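You operate a simulated robot arm through the tools that you are given. There is no shell and no other tool. Be economical: measure what you need, move in short steps, check, and stop when the job is done.

Carry out the task below with a simulated two-armed robot. There is one attempt and no reset: what you move stays moved.

JOB
Take the green cloth and put it on the low table. Put two of the month tiles from the plywood bench on the shelf two of the wire shelving with black collars. Lift the waste bin lid open. Do these in any order.

It is judged by the outcome, as a careful person would: the job done as asked, and still so three seconds after it is handed in. It fails if anything else is knocked over, pushed out of place, dropped, spilled or broken. Lids that push on must go on centred and level and be pressed home; caps that screw on are set level and turned clockwise until they are tight. Flat cloth is picked up by pressing the open fingertips on it (5 to 10 N) and closing them slowly along it; thin cloth reads only 2 to 8 mm in the jaws.

ROBOT AND FRAMES
Two 6-joint arms with two-finger parallel grippers on one trunk, on a base that drives. Base frame: it is fixed to the floor where the robot stands at the start and does not move with it; the origin is under the middle of the robot, x ahead of it, y to its left, z up. Lengths are in mm, angles in degrees, forces in N, time in s.
The left shoulder is at the start at [60, 187, 1172], the right one opposite. With the tool pointing down near the work surface each hand reaches from about 100 to 580 mm from the robot's upright axis, wherever it stands, measured 20 degrees to its own side. Places, roughly: low table (82x25 cm) [400, 540, 500]; month tile [-1000, -3750, 750]; shelf two of the wire shelving with black collars [-2700, -5600, 400]; waste bin lid [-5900, 1200, 300]. Payload 1.57 kg a hand.
Tool frame (each hand has its own): the origin (TCP) lies between the finger pads and is the grasp point; the fingertips stand 30 mm ahead of it; z points along the fingers, y is the line along which they close. Largest opening 110 mm; finger width 24, thickness 12; the body of the gripper, 48 by 112 mm, starts 78 mm behind the TCP.
Orientation is that of the tool frame in the base frame, as [roll, pitch, yaw] about the fixed x, y, z axes, in that order (R = Rz(yaw) Ry(pitch) Rx(roll)). With the fingers straight down and closing along the base's y, the tool's x points along the base's -x, its y along +y and its z along -z.

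CONTROLS
- The arms move only by the tool drive_tool. It takes "left_commands", "right_commands" or both (then of equal length, played together; a hand with none holds still); each is a list of rows, each a list of 3 entries, a list of its own where there are three numbers: the opening, from 0 (shut) to 1 (fully open), then the shift along the tool's x, y, z in mm, then the turn, a rotation vector about the tool's x, y, z in degrees. In form: [[fingers, [x, y, z], [wx, wy, wz]], ...]. A call has 1 to 12 rows; each row shifts and turns the commanded pose from where the row before left it, along the tool's axes as they then stand. A row lasts 0.2 s, in which the tool goes at most 50 mm and 8.6 degrees; a call with a longer step from one row to the next is refused whole, and so is a gripper value outside its range. Where a pose cannot be reached the arm comes as near as it can. A force on the tool above 40 N (or 10 N above the force at the start of the call, whichever is more), or a blocked arm, ends the call early, and 0.2 s more pass. Each finger travels about 153 mm/s and halts on what it meets, pressing with about 36 N; the grip force reading is that of the motor and also rises with nothing between the fingers. The clock runs only during rows and for 0.2 s after the last one: add rows that do not move to give the fingers time. It gives the time, the measured TCP pose, the force on the tool (base axes), the opening and the grip force at its end, in the units of the frame above (readings bear some noise), with the torque about the TCP (base axes, N m) and any sound that the robot's microphone picked up.
- Cameras (640 x 400 px; columns grow to the right, rows downward): "scene" is now at [11.1, 23.2, 1704.7]; the picture's right is [0.34, -0.94, 0.00], its down [-0.77, -0.28, -0.57] and it looks along [0.54, 0.19, -0.82] (base axes); focal length 250 px, centre (320, 200). "left" rides on the left gripper at [70, -16, -141] in its tool frame; the picture's right is [0.23, 0.97, 0.00], its down [-0.86, 0.20, -0.48] and it looks along [-0.47, 0.11, 0.88] (tool axes); focal length 222 px, centre (320, 200). "right" rides on the right gripper at [70, 16, -141] in its tool frame; the picture's right is [-0.23, 0.97, 0.00], its down [-0.86, -0.20, -0.48] and it looks along [-0.47, -0.11, 0.88] (tool axes); focal length 222 px, centre (320, 200).
- grab_frame(camera): a new picture of that camera. It takes no simulated time.
- lift_body(by): slides the trunk up (or, below 0, down) by that many mm; the arms and the scene camera ride with it, the base frame stays. It gives what a move gives, with no picture.
- steer(legs): drives the robot by 1 to 6 legs, each [ahead, left, turn to the left] in mm, mm and degrees, along the robot's own axes; the way and the turn of a leg run together, so that a leg with both is an arc; at most 1500 mm and 180 degrees a leg. The arms and the cameras ride along, it lands a little off, and it stops where it bumps. It gives what a move gives.
- head_to(pan, tilt): turns the head with the scene camera to pan (to the left, within 86 degrees either way) and tilt (down, from -29 to 69), counted from straight ahead of the robot. It gives what a move gives.
- point_at(camera, pixels): for up to 12 pixels [column, row] of the newest picture of that camera ("zoom" is the newest enlarged one), the place [x, y, z] in the base frame of the surface seen there, good to about 3 mm. It takes no simulated time.
- inspect(camera, box): a new picture of the part [left, top, right, bottom] of that camera's present view, enlarged. It takes no simulated time.
- job_done(): hands the job in; it is judged then, once.

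Go step by step. Measure first, check grasps and placings, and put right what went wrong. The budget is 110 turns and 92 pictures, counting those below and the enlarged ones. Unless the task says otherwise, let go and move clear before handing in, and close with one line.

The tools are called after ">>>" as a command line: name --argument value ..., lists and objects as JSON in quotes. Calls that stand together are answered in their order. drive_tool: Moves the arms, as the interface text tells. Its arguments: {"type":"object","properties":{"left_commands":{"type":"array","items":{"type":"array"}},"right_commands":{"type":"array","items":{"type":"array"}}},"required":[]} The other tools are called the same way: lift_body (by) slides the trunk up or down; steer (legs) drives the base; head_to (pan, tilt) turns the head that bears the scene camera; grab_frame (camera) takes a picture; point_at (camera, pixels) gives the place of the surface under pixels of a picture; inspect (camera, box) takes an enlarged picture of a part of a camera's view; job_done () hands the job in.

At the start:

```text
clock: 0.0
left_tcp_pos: [356.2, 369.9, 1180.4]
left_tcp_rot: [-180.0, 0.0, 180.0]
left_wrist_force: [-0.2, 0.2, -0.1]
left_wrist_torque: [0.0, 0.0, -0.01]
left_grip_width: 110.0
left_grasp_force: 0.1
right_tcp_pos: [403.1, -53.7, 1140.7]
right_tcp_rot: [180.0, 0.0, 180.0]
right_wrist_force: [-0.8, -0.4, -0.1]
right_wrist_torque: [0.02, -0.01, 0.0]
right_grip_width: 109.8
right_grasp_force: 0.1
trunk travel left (down, up): [-800.0, 190.0]
robot x, y, heading: [-0.4, 0.3, -0.2]
head pan, tilt: [19.6, 55.2]
```

scene: 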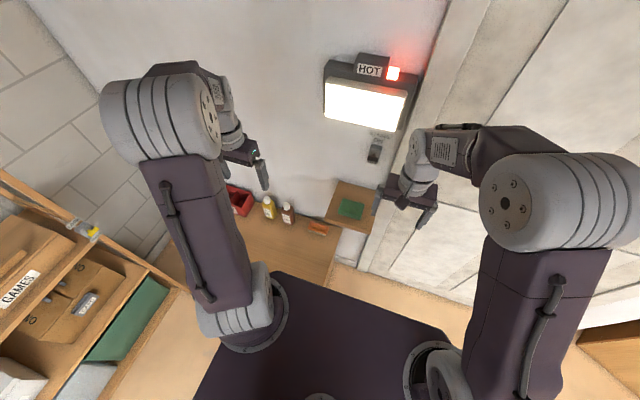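
right: 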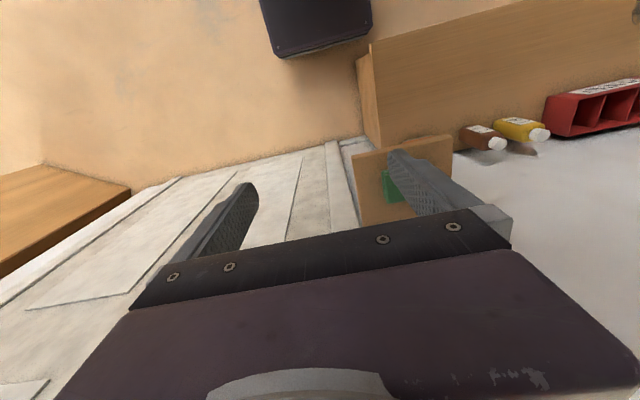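
left: 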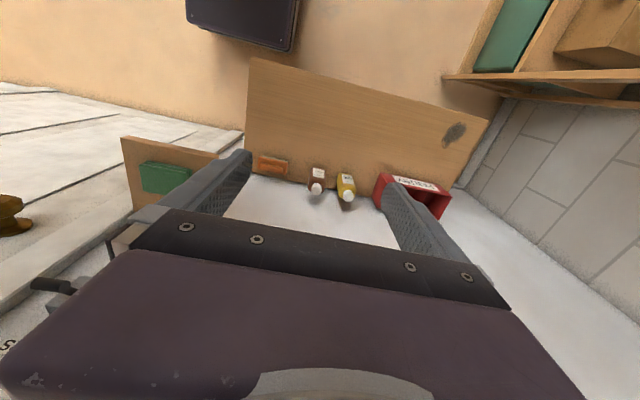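

The scene picture shows a green patch at (350,208) on a small board by the wall, and the low table around (250,250). I'll measure these points and zoom in.

>>> inspect --camera "scene" --box '[180, 150, 420, 300]'

>>> point_at --camera "scene" --pixels '[[350, 208], [342, 197], [361, 205], [358, 219], [339, 214], [340, 185], [335, 220], [365, 228], [300, 250], [260, 250], [317, 229], [180, 262]]'

```text
2.67 times, centred on (300, 225) of scene
```

zoom: 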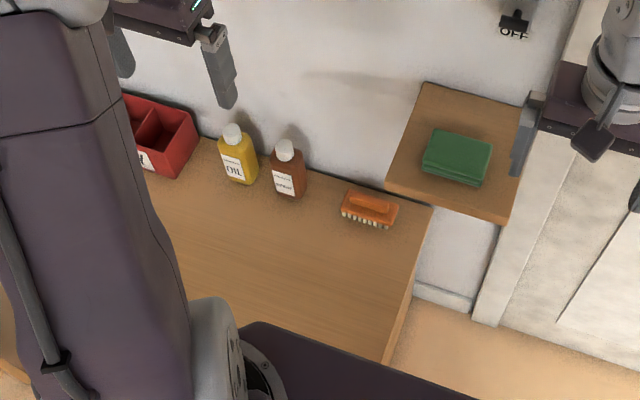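

```text
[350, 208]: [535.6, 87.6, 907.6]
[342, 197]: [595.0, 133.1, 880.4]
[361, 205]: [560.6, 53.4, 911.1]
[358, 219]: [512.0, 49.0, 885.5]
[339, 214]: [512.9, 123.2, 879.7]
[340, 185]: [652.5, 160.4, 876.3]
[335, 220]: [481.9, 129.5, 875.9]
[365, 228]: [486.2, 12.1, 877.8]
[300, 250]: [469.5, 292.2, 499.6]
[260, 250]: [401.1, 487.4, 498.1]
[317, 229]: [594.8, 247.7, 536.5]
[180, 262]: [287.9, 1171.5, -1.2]
```

The cloth is a folded pad about 30 mm thick on a board at z≈877. I'll measure its corners and the table's edges in the zoom.

>>> point_at --camera "zoom" --pixels '[[437, 132], [490, 146], [482, 178], [426, 166], [460, 155], [455, 178], [430, 206], [383, 358], [300, 270], [350, 270], [250, 220], [370, 195]]'

>>> grab_frame --camera "right"

```text
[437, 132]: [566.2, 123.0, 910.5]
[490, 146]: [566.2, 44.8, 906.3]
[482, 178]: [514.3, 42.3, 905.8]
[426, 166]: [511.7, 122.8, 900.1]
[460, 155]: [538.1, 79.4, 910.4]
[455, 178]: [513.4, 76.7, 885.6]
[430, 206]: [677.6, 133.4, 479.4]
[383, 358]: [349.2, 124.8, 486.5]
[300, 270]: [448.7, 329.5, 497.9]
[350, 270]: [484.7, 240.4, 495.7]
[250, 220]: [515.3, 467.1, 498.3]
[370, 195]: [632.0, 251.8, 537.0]
```

```text
87 pictures are left
```

right: 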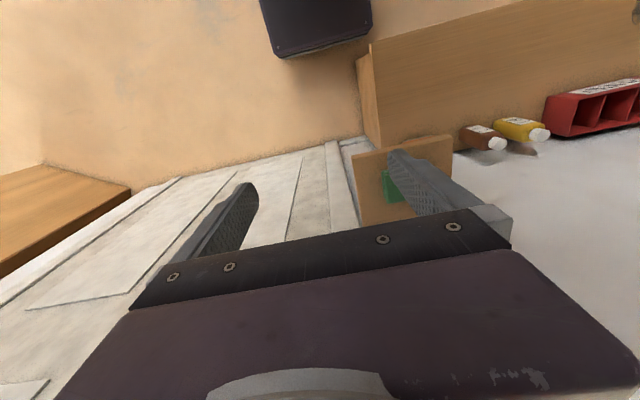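

Cloth spans x 512–568, y 43–123, z 877–909; table top z≈498. I'll pull the right hand back and bring the left hand above the cloth, after checking the wall lamp's place.

>>> point_at --camera "scene" --pixels '[[365, 105], [330, 75], [400, 120], [375, 150], [250, 60], [520, 100]]'

>>> drive_tool --left_commands '[[1, [0, 0, 0], [0, 0, 0]], [1, [0, 0, 0], [0, 0, 0]], [1, [0, 0, 0], [0, 0, 0]], [1, [-23, -36, 0], [0, 0, 0]], [1, [-23, -36, 0], [0, 0, 0]], [1, [-23, -36, 0], [0, 0, 0]], [1, [-23, -36, 0], [0, 0, 0]]]' --right_commands '[[1, [30, -30, 0], [0, 0, 0]], [1, [30, -30, 0], [0, 0, 0]], [1, [30, -30, 0], [0, 0, 0]], [1, [20, -30, 0], [0, 0, 0]], [1, [0, -30, 0], [0, 0, 0]], [1, [0, 0, 0], [0, 0, 0]], [1, [0, 0, 0], [0, 0, 0]]]'

```text
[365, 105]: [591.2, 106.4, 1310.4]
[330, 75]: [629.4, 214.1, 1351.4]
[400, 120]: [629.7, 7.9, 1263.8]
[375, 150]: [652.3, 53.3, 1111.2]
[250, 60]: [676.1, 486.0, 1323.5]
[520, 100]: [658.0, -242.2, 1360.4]
```

```text
clock: 1.6
left_tcp_pos: [450.4, 224.0, 1180.4]
left_tcp_rot: [179.9, 0.0, 180.0]
left_wrist_force: [1.1, -0.1, 1.0]
left_wrist_torque: [-0.02, 0.02, 0.02]
left_grip_width: 109.7
left_grasp_force: 0.0
right_tcp_pos: [293.9, -205.3, 1141.1]
right_tcp_rot: [180.0, 0.0, 179.9]
right_wrist_force: [-0.2, 0.3, 0.3]
right_wrist_torque: [-0.01, 0.01, 0.0]
right_grip_width: 110.0
right_grasp_force: 0.0
trunk travel left (down, up): [-800.0, 190.0]
robot x, y, heading: [3.2, 3.6, 0.2]
head pan, tilt: [19.6, 55.2]
```

There's a hot lamp at x≈590, z 1230–1350, so I'll go down first while staying at x 450, then forward underneath it.

>>> drive_tool --left_commands '[[1, [0, -28, 40], [0, 0, 0]], [1, [0, -28, 40], [0, 0, 0]], [1, [0, -28, 40], [0, 0, 0]], [1, [0, -28, 40], [0, 0, 0]], [1, [0, -28, 40], [0, 0, 0]], [1, [-30, -1, 0], [0, 0, 0]], [1, [-30, 0, 0], [0, 0, 0]], [1, [-28, 0, 0], [0, 0, 0]], [1, [0, 0, 0], [0, 0, 0]]]'

>>> grab_frame --camera "left"

>>> grab_frame --camera "scene"

```text
clock: 3.6
left_tcp_pos: [537.3, 83.0, 980.5]
left_tcp_rot: [-180.0, 0.1, -179.9]
left_wrist_force: [1.0, -0.8, -1.1]
left_wrist_torque: [0.01, -0.01, -0.02]
left_grip_width: 110.0
left_grasp_force: 0.1
right_tcp_pos: [293.6, -203.5, 1141.2]
right_tcp_rot: [180.0, 0.0, 180.0]
right_wrist_force: [0.4, 0.2, 0.0]
right_wrist_torque: [-0.01, 0.02, 0.03]
right_grip_width: 110.1
right_grasp_force: 0.2
trunk travel left (down, up): [-800.0, 190.0]
robot x, y, heading: [-4.2, -0.3, -0.2]
head pan, tilt: [19.6, 55.2]
```

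```text
86 pictures are left
```

left: 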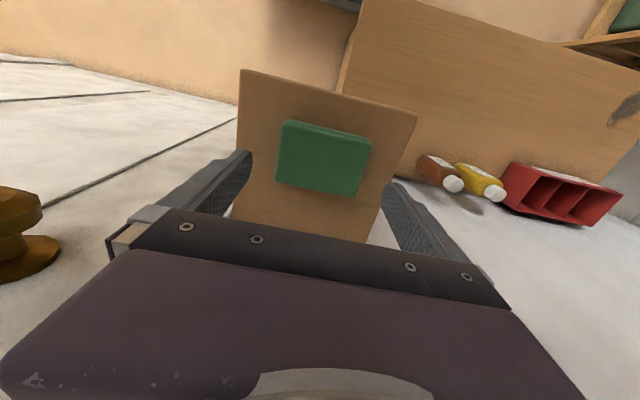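

```text
85 pictures are left
```

scene: 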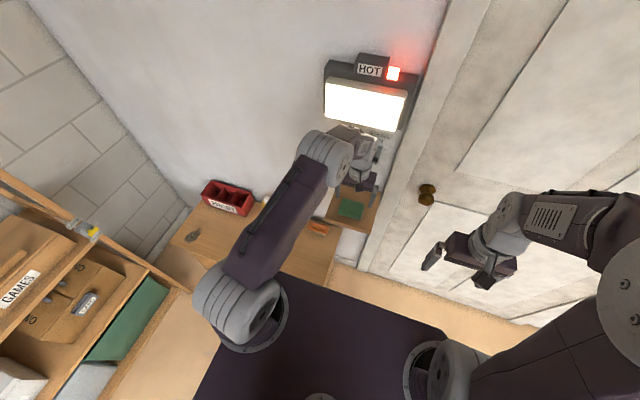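

The open jaws straddle the pad (280–370, 122–195). I'll go down to about 911 and close slowly.

>>> drive_tool --left_commands '[[1, [0, 0, 35], [0, 0, 0]], [1, [0, 0, 24], [0, 0, 0]], [1, [0, 0, 9], [0, 0, 0]], [1, [0, 0, 0], [0, 0, 0]], [0.85, [0, 0, 0], [0, 0, 0]], [0.77, [0, 0, 0], [0, 0, 0]], [0.7, [0, 0, 0], [0, 0, 0]], [0.64, [0, 0, 0], [0, 0, 0]], [0.6, [0, 0, 0], [0, 0, 0]]]'

>>> grab_frame --camera "left"

```text
clock: 5.6
left_tcp_pos: [537.8, 84.5, 914.0]
left_tcp_rot: [180.0, 0.0, -179.9]
left_wrist_force: [0.0, -0.3, -0.4]
left_wrist_torque: [-0.01, 0.01, 0.04]
left_grip_width: 89.0
left_grasp_force: 35.9
right_tcp_pos: [293.7, -203.3, 1141.2]
right_tcp_rot: [-180.0, -0.1, -180.0]
right_wrist_force: [0.5, 0.1, -0.9]
right_wrist_torque: [0.0, 0.02, 0.0]
right_grip_width: 110.0
right_grasp_force: 0.2
trunk travel left (down, up): [-800.0, 190.0]
robot x, y, heading: [0.3, 0.3, 0.2]
head pan, tilt: [19.6, 55.2]
```

```text
84 pictures are left
```

left: 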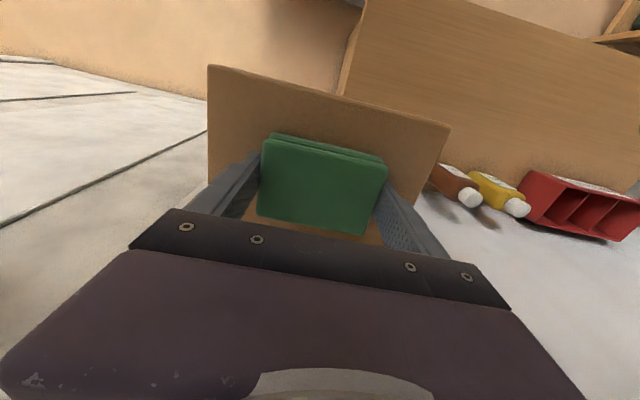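

The jaws hold the pad at 89 mm with 36 N. I'll lift it and pull it back toward me.

>>> drive_tool --left_commands '[[0.6, [0, 0, -20], [0, 0, 0]], [0.6, [0, 0, -30], [0, 0, 0]], [0.6, [0, 0, -30], [0, 0, 0]], [0.6, [30, 20, 0], [0, 0, 0]], [0.6, [40, 20, 0], [0, 0, 0]], [0.6, [40, 20, 0], [0, 0, 0]], [0.6, [40, 20, 0], [0, 0, 0]], [0.6, [0, 40, 0], [0, 0, 0]], [0.6, [0, 40, 0], [0, 0, 0]], [0.6, [0, 40, 0], [0, 0, 0]], [0.6, [0, 40, 0], [0, 0, 0]]]'

>>> grab_frame --camera "left"

>>> grab_frame --camera "scene"

```text
clock: 8.0
left_tcp_pos: [386.6, 327.2, 992.7]
left_tcp_rot: [-179.9, 0.0, 180.0]
left_wrist_force: [0.1, 0.7, -0.5]
left_wrist_torque: [-0.04, 0.0, 0.04]
left_grip_width: 88.7
left_grasp_force: 36.2
right_tcp_pos: [294.4, -201.6, 1141.7]
right_tcp_rot: [-179.9, 0.0, -180.0]
right_wrist_force: [-0.2, 0.0, 0.0]
right_wrist_torque: [-0.01, 0.03, 0.01]
right_grip_width: 110.2
right_grasp_force: 0.1
trunk travel left (down, up): [-800.0, 190.0]
robot x, y, heading: [-6.2, -0.7, -0.0]
head pan, tilt: [19.6, 55.2]
```

```text
83 pictures are left
```

left: 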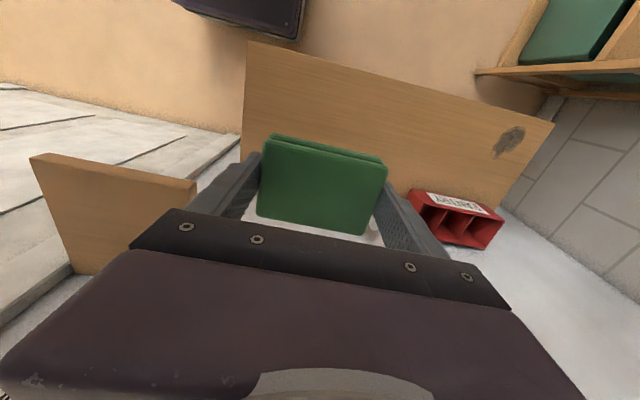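

```text
82 pictures are left
```

scene: 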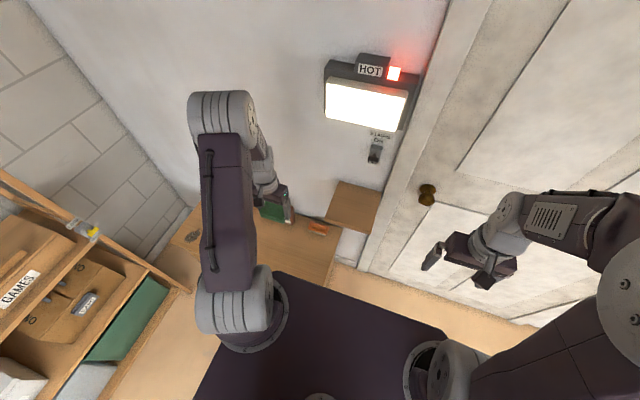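

The cloth is held. I'll measure the table's near edge ((250,45)–(540,120)) and the objects in the left view.

>>> point_at --camera "left" --pixels '[[255, 50], [255, 120], [400, 90], [540, 125], [420, 185], [500, 210], [330, 90], [450, 140], [498, 200], [245, 25]]'

```text
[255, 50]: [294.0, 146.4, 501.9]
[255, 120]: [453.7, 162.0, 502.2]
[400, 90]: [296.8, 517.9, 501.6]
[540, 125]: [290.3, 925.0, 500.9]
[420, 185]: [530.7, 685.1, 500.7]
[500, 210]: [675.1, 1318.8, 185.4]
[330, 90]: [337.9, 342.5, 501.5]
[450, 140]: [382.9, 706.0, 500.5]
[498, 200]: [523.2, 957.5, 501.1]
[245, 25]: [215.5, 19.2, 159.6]
```

The table top is z≈501 and clear around (386,327). Lowering the trunk brings the cloth almost onto it.

>>> lift_body --by -435

>>> grab_frame --camera "left"

```text
refused: -435 is not a number from -400 to 400
```

```text
81 pictures are left
```

left: 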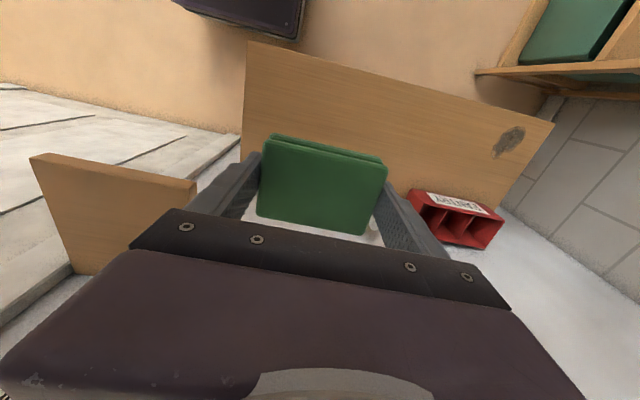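

The lift is limited to 400 mm a call, so I'll go down 400 and then do the rest with the arm.

>>> lift_body --by -400

>>> grab_frame --camera "left"

```text
clock: 11.8
left_tcp_pos: [386.9, 325.0, 591.8]
left_tcp_rot: [-180.0, 0.0, -180.0]
left_wrist_force: [0.0, -0.5, 0.4]
left_wrist_torque: [0.01, -0.01, 0.0]
left_grip_width: 88.7
left_grasp_force: 36.1
right_tcp_pos: [292.4, -204.6, 741.6]
right_tcp_rot: [180.0, 0.0, -180.0]
right_wrist_force: [0.8, -0.1, 0.2]
right_wrist_torque: [0.0, 0.01, -0.04]
right_grip_width: 110.1
right_grasp_force: 0.0
trunk travel left (down, up): [-400.0, 590.0]
robot x, y, heading: [0.3, 0.7, 0.0]
head pan, tilt: [19.6, 55.2]
```

```text
80 pictures are left
```

left: 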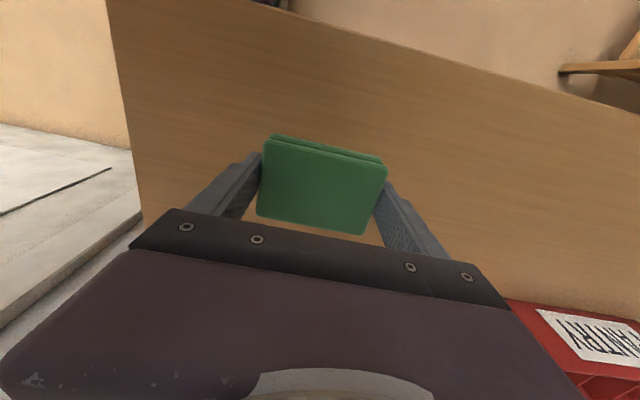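

The cloth hangs about 55 mm above the clear table. Lowering slowly until contact.

>>> drive_tool --left_commands '[[0.6, [0, 0, 25], [0, 0, 0]], [0.6, [0, 0, 15], [0, 0, 0]], [0.6, [0, 0, 8], [0, 0, 0]], [0.6, [0, 0, 4], [0, 0, 0]], [0.6, [0, 0, 0], [0, 0, 0]]]'

>>> grab_frame --camera "left"

```text
clock: 13.0
left_tcp_pos: [386.3, 325.3, 540.7]
left_tcp_rot: [179.9, 0.0, 180.0]
left_wrist_force: [-0.7, 0.6, -1.2]
left_wrist_torque: [0.01, -0.03, -0.02]
left_grip_width: 88.6
left_grasp_force: 36.0
right_tcp_pos: [293.4, -203.6, 741.0]
right_tcp_rot: [-180.0, 0.0, -180.0]
right_wrist_force: [1.0, 0.0, -0.3]
right_wrist_torque: [0.01, 0.02, -0.02]
right_grip_width: 110.0
right_grasp_force: 0.1
trunk travel left (down, up): [-400.0, 590.0]
robot x, y, heading: [-0.3, 0.3, -0.2]
head pan, tilt: [19.6, 55.2]
```

```text
79 pictures are left
```

left: 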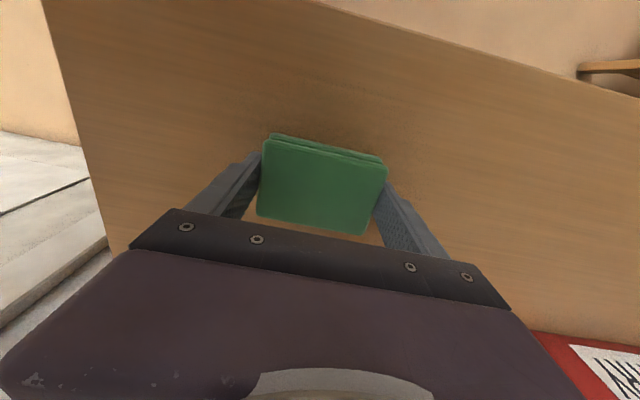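

Nearly there; I'll ease down 4 mm more, open, and rise clear.

>>> drive_tool --left_commands '[[0.6, [0, 0, 2], [0, 0, 0]], [0.6, [0, 0, 2], [0, 0, 0]], [0.75, [0, 0, 0], [0, 0, 0]], [0.85, [0, 0, 0], [0, 0, 0]], [1, [0, 0, 0], [0, 0, 0]], [1, [0, 0, 0], [0, 0, 0]], [1, [0, 0, -30], [0, 0, 0]], [1, [0, 0, -40], [0, 0, 0]], [1, [0, 0, -40], [0, 0, 0]]]'

>>> grab_frame --camera "left"

>>> grab_frame --camera "scene"

```text
clock: 15.0
left_tcp_pos: [386.9, 325.6, 648.7]
left_tcp_rot: [180.0, 0.0, -180.0]
left_wrist_force: [-0.4, -0.2, 1.0]
left_wrist_torque: [0.0, -0.05, -0.01]
left_grip_width: 110.2
left_grasp_force: 0.0
right_tcp_pos: [292.6, -204.2, 740.4]
right_tcp_rot: [180.0, 0.1, -180.0]
right_wrist_force: [-0.6, -0.8, -0.4]
right_wrist_torque: [0.0, -0.03, 0.0]
right_grip_width: 109.9
right_grasp_force: 0.1
trunk travel left (down, up): [-400.0, 590.0]
robot x, y, heading: [1.8, -1.7, -0.0]
head pan, tilt: [19.6, 55.2]
```

```text
78 pictures are left
```

left: 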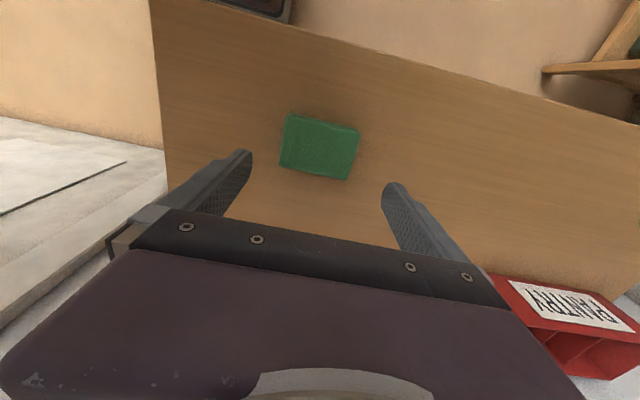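

```text
77 pictures are left
```

scene: 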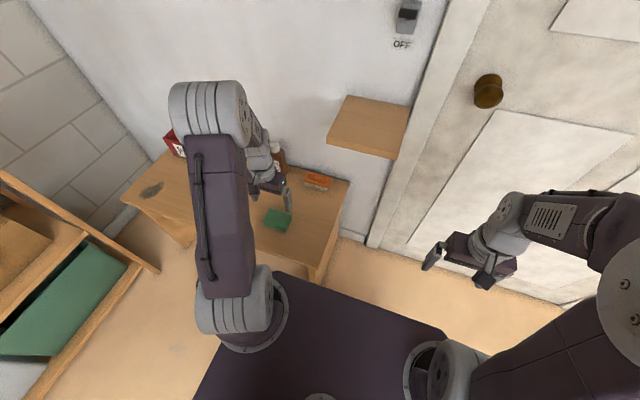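

Cloth rests flat on the table. I'll raise the trunk, pull the left hand in, and look around for the way.

>>> lift_body --by 400

>>> drive_tool --left_commands '[[1, [35, 0, 0], [0, 0, 0]], [1, [35, 0, 0], [0, 0, 0]], [1, [30, 0, 0], [0, 0, 0]]]' --right_commands '[[1, [0, 0, 0], [0, 0, 0]], [1, [0, 0, 0], [0, 0, 0]], [1, [0, 0, 0], [0, 0, 0]]]'

>>> head_to --pan -80 --tilt 20

>>> grab_frame --camera "scene"

```text
clock: 18.9
left_tcp_pos: [385.5, 325.8, 1047.7]
left_tcp_rot: [-179.9, 0.1, 179.9]
left_wrist_force: [-0.1, 0.1, -0.7]
left_wrist_torque: [-0.02, 0.01, 0.01]
left_grip_width: 109.8
left_grasp_force: 0.1
right_tcp_pos: [292.6, -204.7, 1141.9]
right_tcp_rot: [180.0, 0.0, 180.0]
right_wrist_force: [0.0, -0.5, 0.0]
right_wrist_torque: [0.02, -0.01, -0.01]
right_grip_width: 110.0
right_grasp_force: 0.0
trunk travel left (down, up): [-800.0, 190.0]
robot x, y, heading: [3.3, -1.5, -0.1]
head pan, tilt: [19.6, 55.2]
```

```text
clock: 19.7
left_tcp_pos: [286.5, 325.3, 1049.1]
left_tcp_rot: [-180.0, 0.1, 180.0]
left_wrist_force: [0.9, 0.2, -0.3]
left_wrist_torque: [0.01, -0.02, -0.01]
left_grip_width: 109.9
left_grasp_force: 0.0
right_tcp_pos: [292.7, -203.2, 1141.2]
right_tcp_rot: [179.9, 0.1, -180.0]
right_wrist_force: [-0.3, 0.5, 1.1]
right_wrist_torque: [0.04, -0.02, -0.03]
right_grip_width: 109.8
right_grasp_force: 0.1
trunk travel left (down, up): [-800.0, 190.0]
robot x, y, heading: [1.1, 2.9, 0.2]
head pan, tilt: [19.6, 55.2]
```

```text
clock: 21.4
left_tcp_pos: [288.3, 325.6, 1049.7]
left_tcp_rot: [179.9, -0.1, 180.0]
left_wrist_force: [0.2, 0.3, -0.2]
left_wrist_torque: [0.0, 0.02, 0.0]
left_grip_width: 110.2
left_grasp_force: 0.1
right_tcp_pos: [293.8, -203.5, 1140.7]
right_tcp_rot: [180.0, 0.1, -179.9]
right_wrist_force: [-0.3, 0.0, 0.1]
right_wrist_torque: [-0.03, -0.02, -0.01]
right_grip_width: 109.9
right_grasp_force: 0.2
trunk travel left (down, up): [-800.0, 190.0]
robot x, y, heading: [-0.2, -0.6, -0.0]
head pan, tilt: [-80.0, 20.0]
```

```text
76 pictures are left
```

scene: 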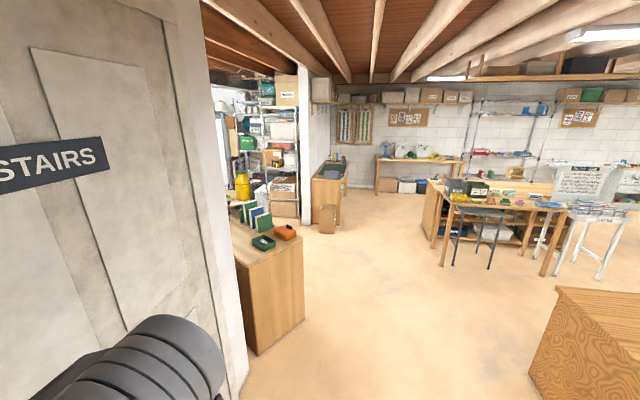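

The way toward −y is visible, with a bench at (490,200). I'll measure floor and furniture points.

>>> point_at --camera "scene" --pixels '[[440, 265], [545, 275], [490, 205], [510, 192], [300, 320], [535, 385], [560, 290], [330, 232], [430, 235], [600, 275], [245, 395], [400, 190]]'

>>> inspect --camera "scene" --box '[400, 80, 640, 290]'

```text
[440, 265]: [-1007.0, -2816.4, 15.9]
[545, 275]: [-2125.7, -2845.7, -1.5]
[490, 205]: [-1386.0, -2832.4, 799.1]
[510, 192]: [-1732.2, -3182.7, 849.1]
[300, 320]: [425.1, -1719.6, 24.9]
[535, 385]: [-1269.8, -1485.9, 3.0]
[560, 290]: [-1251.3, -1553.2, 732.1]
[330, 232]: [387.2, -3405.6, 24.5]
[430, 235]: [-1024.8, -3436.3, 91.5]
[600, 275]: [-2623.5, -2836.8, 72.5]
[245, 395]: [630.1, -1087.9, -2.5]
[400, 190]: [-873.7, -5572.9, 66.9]
```

```text
1.90 times, centred on (520, 185) of scene
```

zoom: 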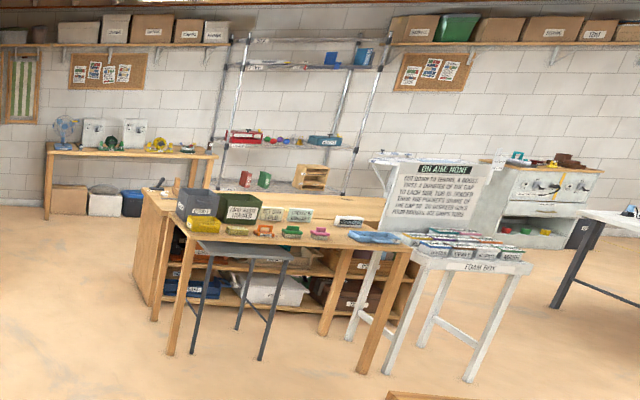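

The route along x≈−350 toward the bench looks clear. I'll back up a little, turn right 90°, and look down the aisle.

>>> steer --legs '[[-150, 0, 0], [0, 0, -90]]'

>>> head_to --pan 30 --tilt 20

>>> head_to --pan -40 --tilt 25

>>> grab_frame --camera "scene"

```text
clock: 26.6
left_tcp_pos: [174.2, -288.9, 1048.8]
left_tcp_rot: [180.0, -0.1, 89.7]
left_wrist_force: [-0.5, -0.4, 1.0]
left_wrist_torque: [0.02, 0.02, 0.0]
left_grip_width: 110.0
left_grasp_force: 0.0
right_tcp_pos: [-354.9, -292.0, 1141.8]
right_tcp_rot: [-180.0, 0.0, 89.8]
right_wrist_force: [-0.3, 0.0, -0.2]
right_wrist_torque: [-0.03, 0.01, 0.01]
right_grip_width: 110.0
right_grasp_force: 0.1
trunk travel left (down, up): [-800.0, 190.0]
robot x, y, heading: [-151.9, -2.8, -90.1]
head pan, tilt: [-80.0, 20.0]
```

```text
clock: 28.5
left_tcp_pos: [174.0, -288.3, 1048.5]
left_tcp_rot: [179.9, 0.0, 89.8]
left_wrist_force: [0.3, 0.5, -0.1]
left_wrist_torque: [-0.03, -0.02, 0.0]
left_grip_width: 110.1
left_grasp_force: 0.1
right_tcp_pos: [-354.6, -291.6, 1141.7]
right_tcp_rot: [-180.0, 0.0, 89.8]
right_wrist_force: [0.5, -0.1, 0.0]
right_wrist_torque: [0.01, 0.03, -0.02]
right_grip_width: 109.8
right_grasp_force: 0.1
trunk travel left (down, up): [-800.0, 190.0]
robot x, y, heading: [-148.8, -1.0, -90.0]
head pan, tilt: [30.0, 20.0]
```

```text
clock: 29.9
left_tcp_pos: [174.5, -288.7, 1048.4]
left_tcp_rot: [-179.9, 0.1, 89.6]
left_wrist_force: [0.0, 0.1, -0.9]
left_wrist_torque: [0.04, -0.01, 0.0]
left_grip_width: 109.9
left_grasp_force: 0.1
right_tcp_pos: [-354.7, -293.8, 1141.0]
right_tcp_rot: [-180.0, 0.1, 89.8]
right_wrist_force: [0.5, 0.5, 0.2]
right_wrist_torque: [-0.01, 0.02, 0.01]
right_grip_width: 109.9
right_grasp_force: 0.1
trunk travel left (down, up): [-800.0, 190.0]
robot x, y, heading: [-148.2, 0.9, -90.4]
head pan, tilt: [-40.0, 25.0]
```

```text
74 pictures are left
```

scene: 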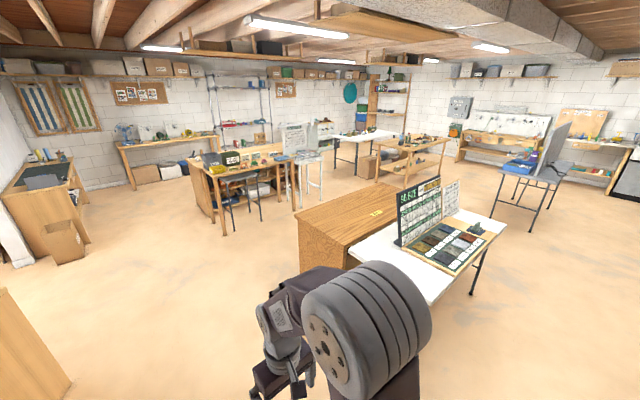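

The aisle ahead is clear. I'll drive about 3 m down it, drifting slightly right, and look at the bench.

>>> steer --legs '[[1500, -100, 0], [1500, -50, 0]]'

>>> head_to --pan -60 --tilt 35

>>> grab_frame --camera "scene"

```text
refused: leg 1 is longer than a leg can be; nothing moved
```

```text
clock: 30.7
left_tcp_pos: [173.8, -288.5, 1048.7]
left_tcp_rot: [180.0, 0.0, 89.6]
left_wrist_force: [0.3, -0.2, -0.8]
left_wrist_torque: [0.0, 0.03, 0.0]
left_grip_width: 109.8
left_grasp_force: 0.0
right_tcp_pos: [-354.8, -292.3, 1140.7]
right_tcp_rot: [-180.0, 0.0, 89.7]
right_wrist_force: [0.7, -0.5, -0.4]
right_wrist_torque: [0.0, -0.01, -0.01]
right_grip_width: 109.8
right_grasp_force: 0.0
trunk travel left (down, up): [-800.0, 190.0]
robot x, y, heading: [-150.9, 2.2, -90.3]
head pan, tilt: [-60.0, 35.0]
```

```text
73 pictures are left
```

scene: 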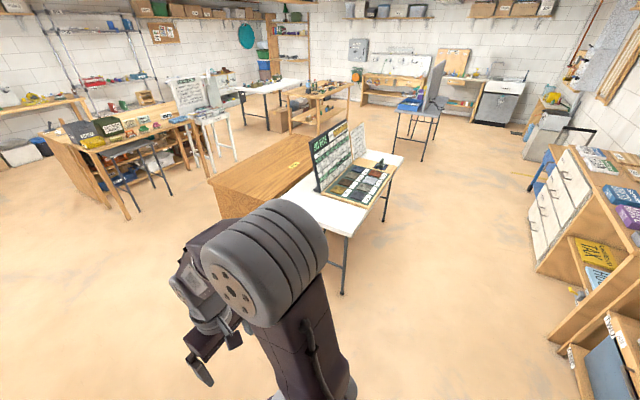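

The leg was slightly over 1500 mm; I'll shorten it. This view also shows the room to the right, useful later.

>>> steer --legs '[[1450, -100, 0], [1450, -50, 0]]'

>>> grab_frame --camera "scene"

```text
clock: 44.8
left_tcp_pos: [134.1, -3187.4, 1048.1]
left_tcp_rot: [-179.9, 0.0, 92.7]
left_wrist_force: [-0.1, -0.6, 0.6]
left_wrist_torque: [-0.01, 0.02, -0.03]
left_grip_width: 110.2
left_grasp_force: 0.1
right_tcp_pos: [-394.1, -3218.5, 1141.7]
right_tcp_rot: [179.9, 0.0, 92.7]
right_wrist_force: [0.0, 0.9, 0.0]
right_wrist_torque: [0.01, 0.0, 0.01]
right_grip_width: 110.3
right_grasp_force: 0.1
trunk travel left (down, up): [-800.0, 190.0]
robot x, y, heading: [-202.9, -2917.7, -87.0]
head pan, tilt: [-60.0, 35.0]
```

```text
72 pictures are left
```

scene: 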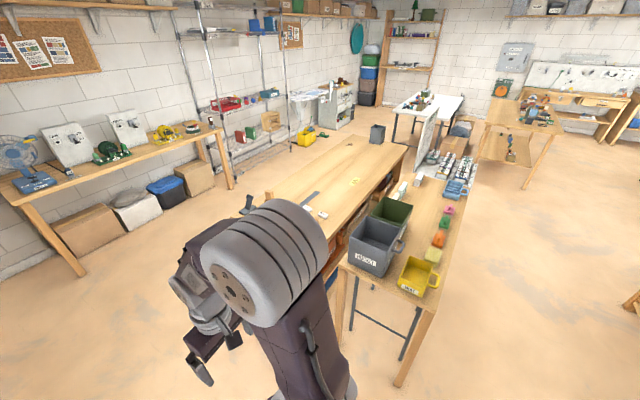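

The plywood bench lies at (340,180) with small light items near (315,212). Zooming in on these.

>>> inspect --camera "scene" --box '[250, 130, 410, 240]'

>>> point_at --camera "scene" --pixels '[[312, 207], [322, 214], [272, 195], [395, 145], [330, 140], [310, 250], [375, 133], [300, 135], [215, 160], [240, 160]]'

```text
3.64 times, centred on (330, 185) of scene
```

zoom: 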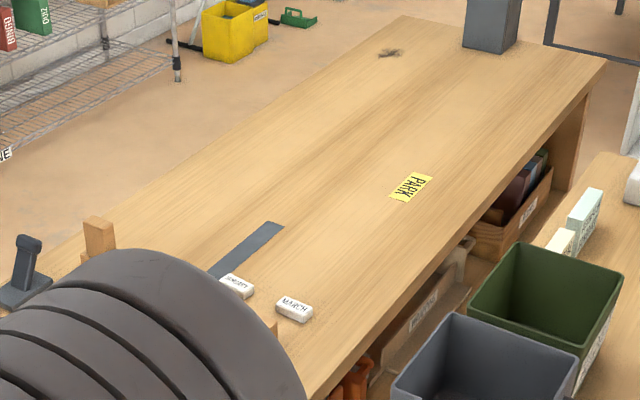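

```text
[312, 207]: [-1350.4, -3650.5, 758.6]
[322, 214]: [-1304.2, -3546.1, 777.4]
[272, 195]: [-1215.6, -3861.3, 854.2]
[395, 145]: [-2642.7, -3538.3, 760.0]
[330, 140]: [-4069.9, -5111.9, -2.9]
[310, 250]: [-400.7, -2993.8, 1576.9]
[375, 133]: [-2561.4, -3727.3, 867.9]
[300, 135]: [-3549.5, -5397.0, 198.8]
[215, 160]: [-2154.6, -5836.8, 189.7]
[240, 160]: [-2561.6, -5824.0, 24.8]
```

Tiles (MARCH and another) lie near (−1300,−3550). I'll approach the bench's east end, facing −x.

>>> steer --legs '[[700, 0, 0], [0, 0, -93], [250, 0, 0]]'

>>> head_to --pan 0 --tilt 45

>>> grab_frame --camera "scene"

```text
clock: 54.0
left_tcp_pos: [-709.1, -3942.8, 1049.8]
left_tcp_rot: [180.0, 0.1, 0.7]
left_wrist_force: [0.2, -0.4, 0.2]
left_wrist_torque: [-0.03, 0.0, 0.0]
left_grip_width: 109.6
left_grasp_force: 0.0
right_tcp_pos: [-719.8, -3412.1, 1142.5]
right_tcp_rot: [-180.0, 0.0, 0.7]
right_wrist_force: [1.1, -0.8, 0.3]
right_wrist_torque: [-0.02, -0.02, -0.03]
right_grip_width: 110.0
right_grasp_force: 0.0
trunk travel left (down, up): [-800.0, 190.0]
robot x, y, heading: [-426.0, -3615.7, -179.3]
head pan, tilt: [-60.0, 35.0]
```

```text
clock: 55.3
left_tcp_pos: [-709.8, -3942.1, 1048.6]
left_tcp_rot: [-179.9, 0.1, 0.7]
left_wrist_force: [-0.4, 0.1, 0.5]
left_wrist_torque: [0.01, 0.03, 0.0]
left_grip_width: 110.0
left_grasp_force: 0.1
right_tcp_pos: [-722.6, -3413.4, 1141.5]
right_tcp_rot: [-180.0, 0.0, 0.6]
right_wrist_force: [-0.3, -0.7, -0.4]
right_wrist_torque: [-0.01, 0.01, 0.0]
right_grip_width: 110.0
right_grasp_force: 0.1
trunk travel left (down, up): [-800.0, 190.0]
robot x, y, heading: [-425.4, -3613.5, -179.2]
head pan, tilt: [0.0, 45.0]
```

```text
70 pictures are left
```

scene: 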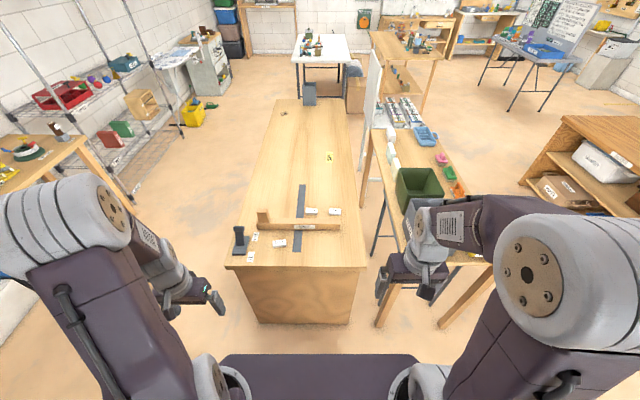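

>>> inspect --camera "scene" --box '[215, 170, 375, 275]'

>>> point_at --camera "zoom" --pixels '[[375, 165], [470, 168], [140, 272], [160, 240], [255, 290], [320, 240], [190, 180], [100, 260], [600, 385], [50, 385], [500, 210], [250, 220]]'

```text
3.81 times, centred on (295, 222) of scene
```

zoom: 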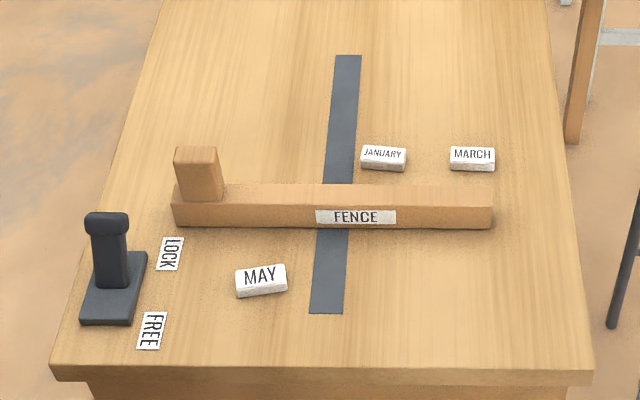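

```text
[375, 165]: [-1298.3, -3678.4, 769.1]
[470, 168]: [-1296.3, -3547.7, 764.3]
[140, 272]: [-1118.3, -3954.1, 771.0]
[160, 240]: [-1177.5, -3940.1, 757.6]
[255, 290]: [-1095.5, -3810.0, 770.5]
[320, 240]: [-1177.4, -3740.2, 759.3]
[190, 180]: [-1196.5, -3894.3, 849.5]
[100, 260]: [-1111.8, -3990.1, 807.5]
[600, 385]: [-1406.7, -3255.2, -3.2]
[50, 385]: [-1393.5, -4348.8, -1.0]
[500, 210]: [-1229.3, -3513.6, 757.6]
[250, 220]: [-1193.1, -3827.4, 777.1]
```

Three tiles: JANUARY, MARCH and MAY. I'll measure MAY and MARCH corners from the zoom.

>>> point_at --camera "zoom" --pixels '[[237, 274], [282, 266], [286, 290], [239, 296], [260, 277], [452, 150], [492, 150], [494, 168], [452, 167], [472, 155], [362, 148], [404, 152]]'

>>> point_at --camera "scene" --pixels '[[235, 267], [362, 267], [303, 229], [300, 222], [260, 316]]'

```text
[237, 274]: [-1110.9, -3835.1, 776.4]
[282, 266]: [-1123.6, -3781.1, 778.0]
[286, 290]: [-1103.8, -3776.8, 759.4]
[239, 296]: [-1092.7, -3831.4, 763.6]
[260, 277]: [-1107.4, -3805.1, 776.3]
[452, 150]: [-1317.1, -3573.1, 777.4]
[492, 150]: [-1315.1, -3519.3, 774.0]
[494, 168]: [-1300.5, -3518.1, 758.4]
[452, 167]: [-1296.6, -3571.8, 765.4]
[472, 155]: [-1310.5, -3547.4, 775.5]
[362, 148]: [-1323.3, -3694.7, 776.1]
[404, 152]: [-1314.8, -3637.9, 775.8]
```

```text
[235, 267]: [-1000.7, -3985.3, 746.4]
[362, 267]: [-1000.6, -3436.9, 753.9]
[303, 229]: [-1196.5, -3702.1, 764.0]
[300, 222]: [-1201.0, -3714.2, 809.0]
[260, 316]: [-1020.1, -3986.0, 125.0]
```

I'll check how far the base's front sticks out before closing in.

>>> point_at --camera "scene" --pixels '[[320, 357], [320, 365], [240, 357], [400, 357], [320, 351], [320, 390]]'

```text
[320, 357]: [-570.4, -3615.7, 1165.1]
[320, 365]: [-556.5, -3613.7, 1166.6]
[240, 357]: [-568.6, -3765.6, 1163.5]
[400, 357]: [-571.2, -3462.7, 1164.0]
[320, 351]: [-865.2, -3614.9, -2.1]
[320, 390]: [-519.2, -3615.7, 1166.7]
```

That plate is the trunk top. The hand camera can see the base front; I'll use it.

>>> grab_frame --camera "right"

```text
68 pictures are left
```

right: 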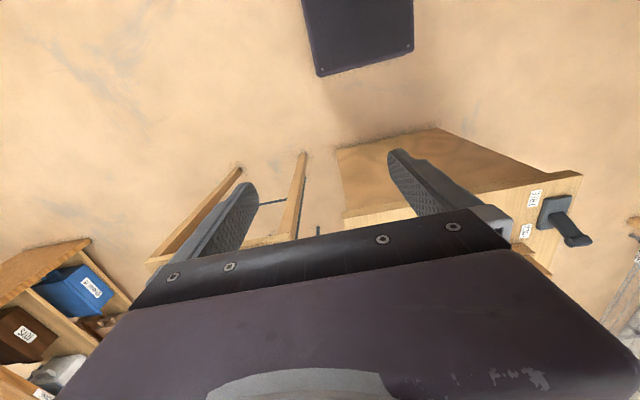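

>>> point_at --camera "right" --pixels '[[325, 72], [410, 45], [365, 55], [340, 170], [400, 155], [310, 20], [325, 80]]'

```text
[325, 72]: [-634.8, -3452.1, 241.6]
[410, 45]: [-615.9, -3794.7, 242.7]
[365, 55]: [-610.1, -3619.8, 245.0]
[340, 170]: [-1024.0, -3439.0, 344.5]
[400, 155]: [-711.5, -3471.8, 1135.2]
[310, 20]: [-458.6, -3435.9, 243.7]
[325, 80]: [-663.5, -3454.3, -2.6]
```

The base front is about 225 mm ahead of the axis; the bench panel is at x −1020. Driving ahead 335 mm leaves a margin.

>>> steer --legs '[[335, 0, -0.8]]'

>>> head_to --pan 0 --tilt 60

>>> grab_frame --camera "scene"

```text
clock: 57.5
left_tcp_pos: [-1057.6, -3935.5, 1048.8]
left_tcp_rot: [180.0, 0.1, -0.6]
left_wrist_force: [0.9, -0.8, -0.4]
left_wrist_torque: [0.01, 0.01, 0.01]
left_grip_width: 109.9
left_grasp_force: 0.1
right_tcp_pos: [-1057.3, -3405.8, 1142.1]
right_tcp_rot: [180.0, 0.1, -0.5]
right_wrist_force: [0.3, 0.5, 0.0]
right_wrist_torque: [-0.01, 0.02, -0.01]
right_grip_width: 109.9
right_grasp_force: 0.0
trunk travel left (down, up): [-800.0, 190.0]
robot x, y, heading: [-763.5, -3615.5, 179.4]
head pan, tilt: [0.0, 45.0]
```

```text
clock: 58.3
left_tcp_pos: [-1059.6, -3936.2, 1049.1]
left_tcp_rot: [-180.0, -0.1, -0.7]
left_wrist_force: [0.3, -0.8, -0.2]
left_wrist_torque: [-0.02, 0.0, -0.01]
left_grip_width: 110.1
left_grasp_force: 0.0
right_tcp_pos: [-1059.5, -3405.3, 1142.0]
right_tcp_rot: [-179.9, 0.0, -0.5]
right_wrist_force: [-0.7, 0.8, 0.1]
right_wrist_torque: [0.02, 0.0, 0.0]
right_grip_width: 109.8
right_grasp_force: 0.1
trunk travel left (down, up): [-800.0, 190.0]
robot x, y, heading: [-767.8, -3615.2, 179.3]
head pan, tilt: [0.0, 60.0]
```

```text
67 pictures are left
```

scene: 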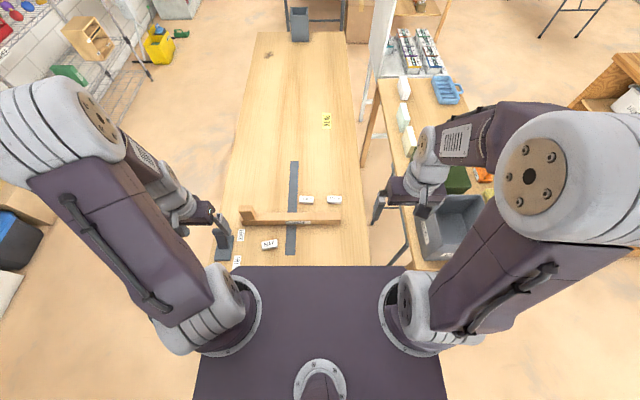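

In position. I'll zoom on the tiles for precise measures, and check the bin height at (450,220).

>>> inspect --camera "scene" --box '[230, 180, 350, 260]'

>>> point_at --camera "zoom" --pixels '[[170, 335], [240, 325], [248, 342], [170, 355], [205, 340], [382, 88], [440, 88], [412, 95], [540, 90], [597, 88], [568, 95], [568, 112]]'

>>> point_at --camera "scene" --pixels '[[420, 215], [478, 197], [460, 180], [455, 230], [404, 90], [230, 215], [220, 232]]'

```text
5.00 times, centred on (290, 220) of scene
```

zoom: 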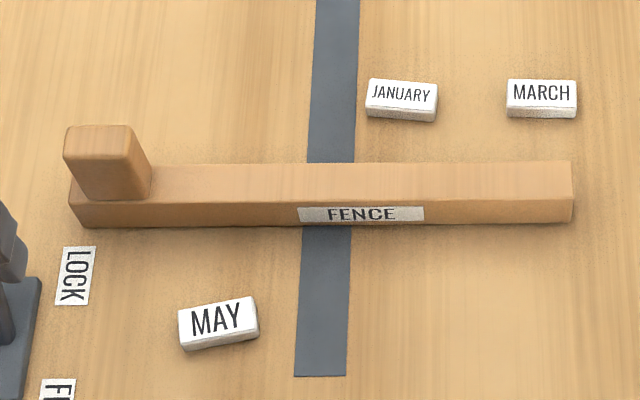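

```text
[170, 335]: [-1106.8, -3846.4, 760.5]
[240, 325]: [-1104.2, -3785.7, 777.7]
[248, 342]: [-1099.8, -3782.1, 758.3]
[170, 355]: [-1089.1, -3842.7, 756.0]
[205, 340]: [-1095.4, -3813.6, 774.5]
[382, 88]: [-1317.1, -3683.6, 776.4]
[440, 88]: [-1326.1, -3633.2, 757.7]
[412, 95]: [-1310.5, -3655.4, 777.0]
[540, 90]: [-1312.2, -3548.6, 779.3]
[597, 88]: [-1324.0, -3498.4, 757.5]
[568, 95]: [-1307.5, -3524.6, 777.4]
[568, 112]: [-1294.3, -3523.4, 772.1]
```

```text
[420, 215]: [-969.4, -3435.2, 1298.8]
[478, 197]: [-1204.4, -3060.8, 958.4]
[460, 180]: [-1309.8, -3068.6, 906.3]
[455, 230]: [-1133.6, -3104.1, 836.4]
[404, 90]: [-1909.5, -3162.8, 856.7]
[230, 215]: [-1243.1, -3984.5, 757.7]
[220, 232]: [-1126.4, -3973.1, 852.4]
```

MAY centre ≈(−1107,−3804) turned about 13°, MARCH ≈(−1312,−3547). Before grasping I need the target shelf's clearance, so I'll look at it with pan 45.

>>> head_to --pan 45 --tilt 25

>>> grab_frame --camera "scene"

>>> inspect --camera "scene" --box '[200, 60, 440, 210]'

```text
clock: 59.4
left_tcp_pos: [-1058.0, -3934.8, 1048.7]
left_tcp_rot: [180.0, 0.0, -0.7]
left_wrist_force: [0.8, -0.2, -0.4]
left_wrist_torque: [-0.01, 0.0, -0.02]
left_grip_width: 110.1
left_grasp_force: 0.0
right_tcp_pos: [-1057.0, -3405.1, 1141.5]
right_tcp_rot: [-180.0, 0.0, -0.6]
right_wrist_force: [-0.3, 0.8, 0.3]
right_wrist_torque: [-0.01, -0.03, -0.03]
right_grip_width: 110.0
right_grasp_force: 0.1
trunk travel left (down, up): [-800.0, 190.0]
robot x, y, heading: [-765.3, -3615.1, 179.2]
head pan, tilt: [45.0, 25.0]
```

```text
65 pictures are left
```

scene: 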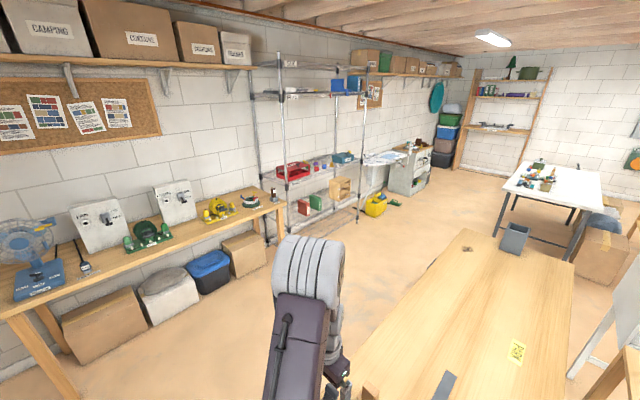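

```text
2.67 times, centred on (320, 135) of scene
```

zoom: 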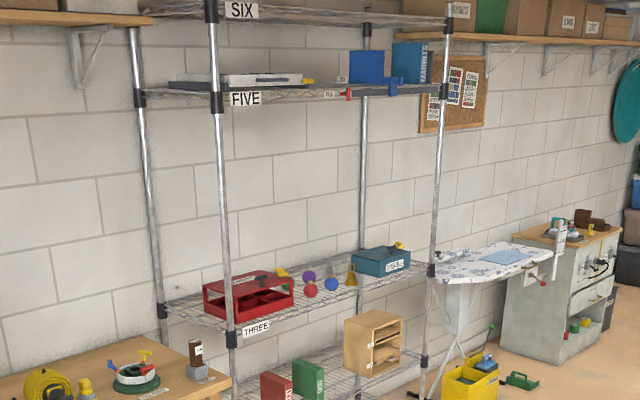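

It has black collars and labels (THREE, FIVE, SIX). I'll measure shelf heights and positions.

>>> point_at --camera "zoom" --pixels '[[255, 328], [400, 285], [232, 338], [426, 365], [340, 360], [420, 350], [275, 385], [308, 375], [375, 345], [330, 375], [432, 270], [370, 310]]'

```text
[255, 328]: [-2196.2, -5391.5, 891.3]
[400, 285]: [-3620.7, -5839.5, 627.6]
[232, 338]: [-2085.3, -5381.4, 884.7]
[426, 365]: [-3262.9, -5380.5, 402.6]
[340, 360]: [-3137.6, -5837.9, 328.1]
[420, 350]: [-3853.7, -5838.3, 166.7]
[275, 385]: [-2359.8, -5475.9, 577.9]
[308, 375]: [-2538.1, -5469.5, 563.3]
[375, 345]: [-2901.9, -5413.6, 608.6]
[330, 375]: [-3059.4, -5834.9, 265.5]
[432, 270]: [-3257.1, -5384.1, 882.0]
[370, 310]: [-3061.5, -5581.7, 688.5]
```

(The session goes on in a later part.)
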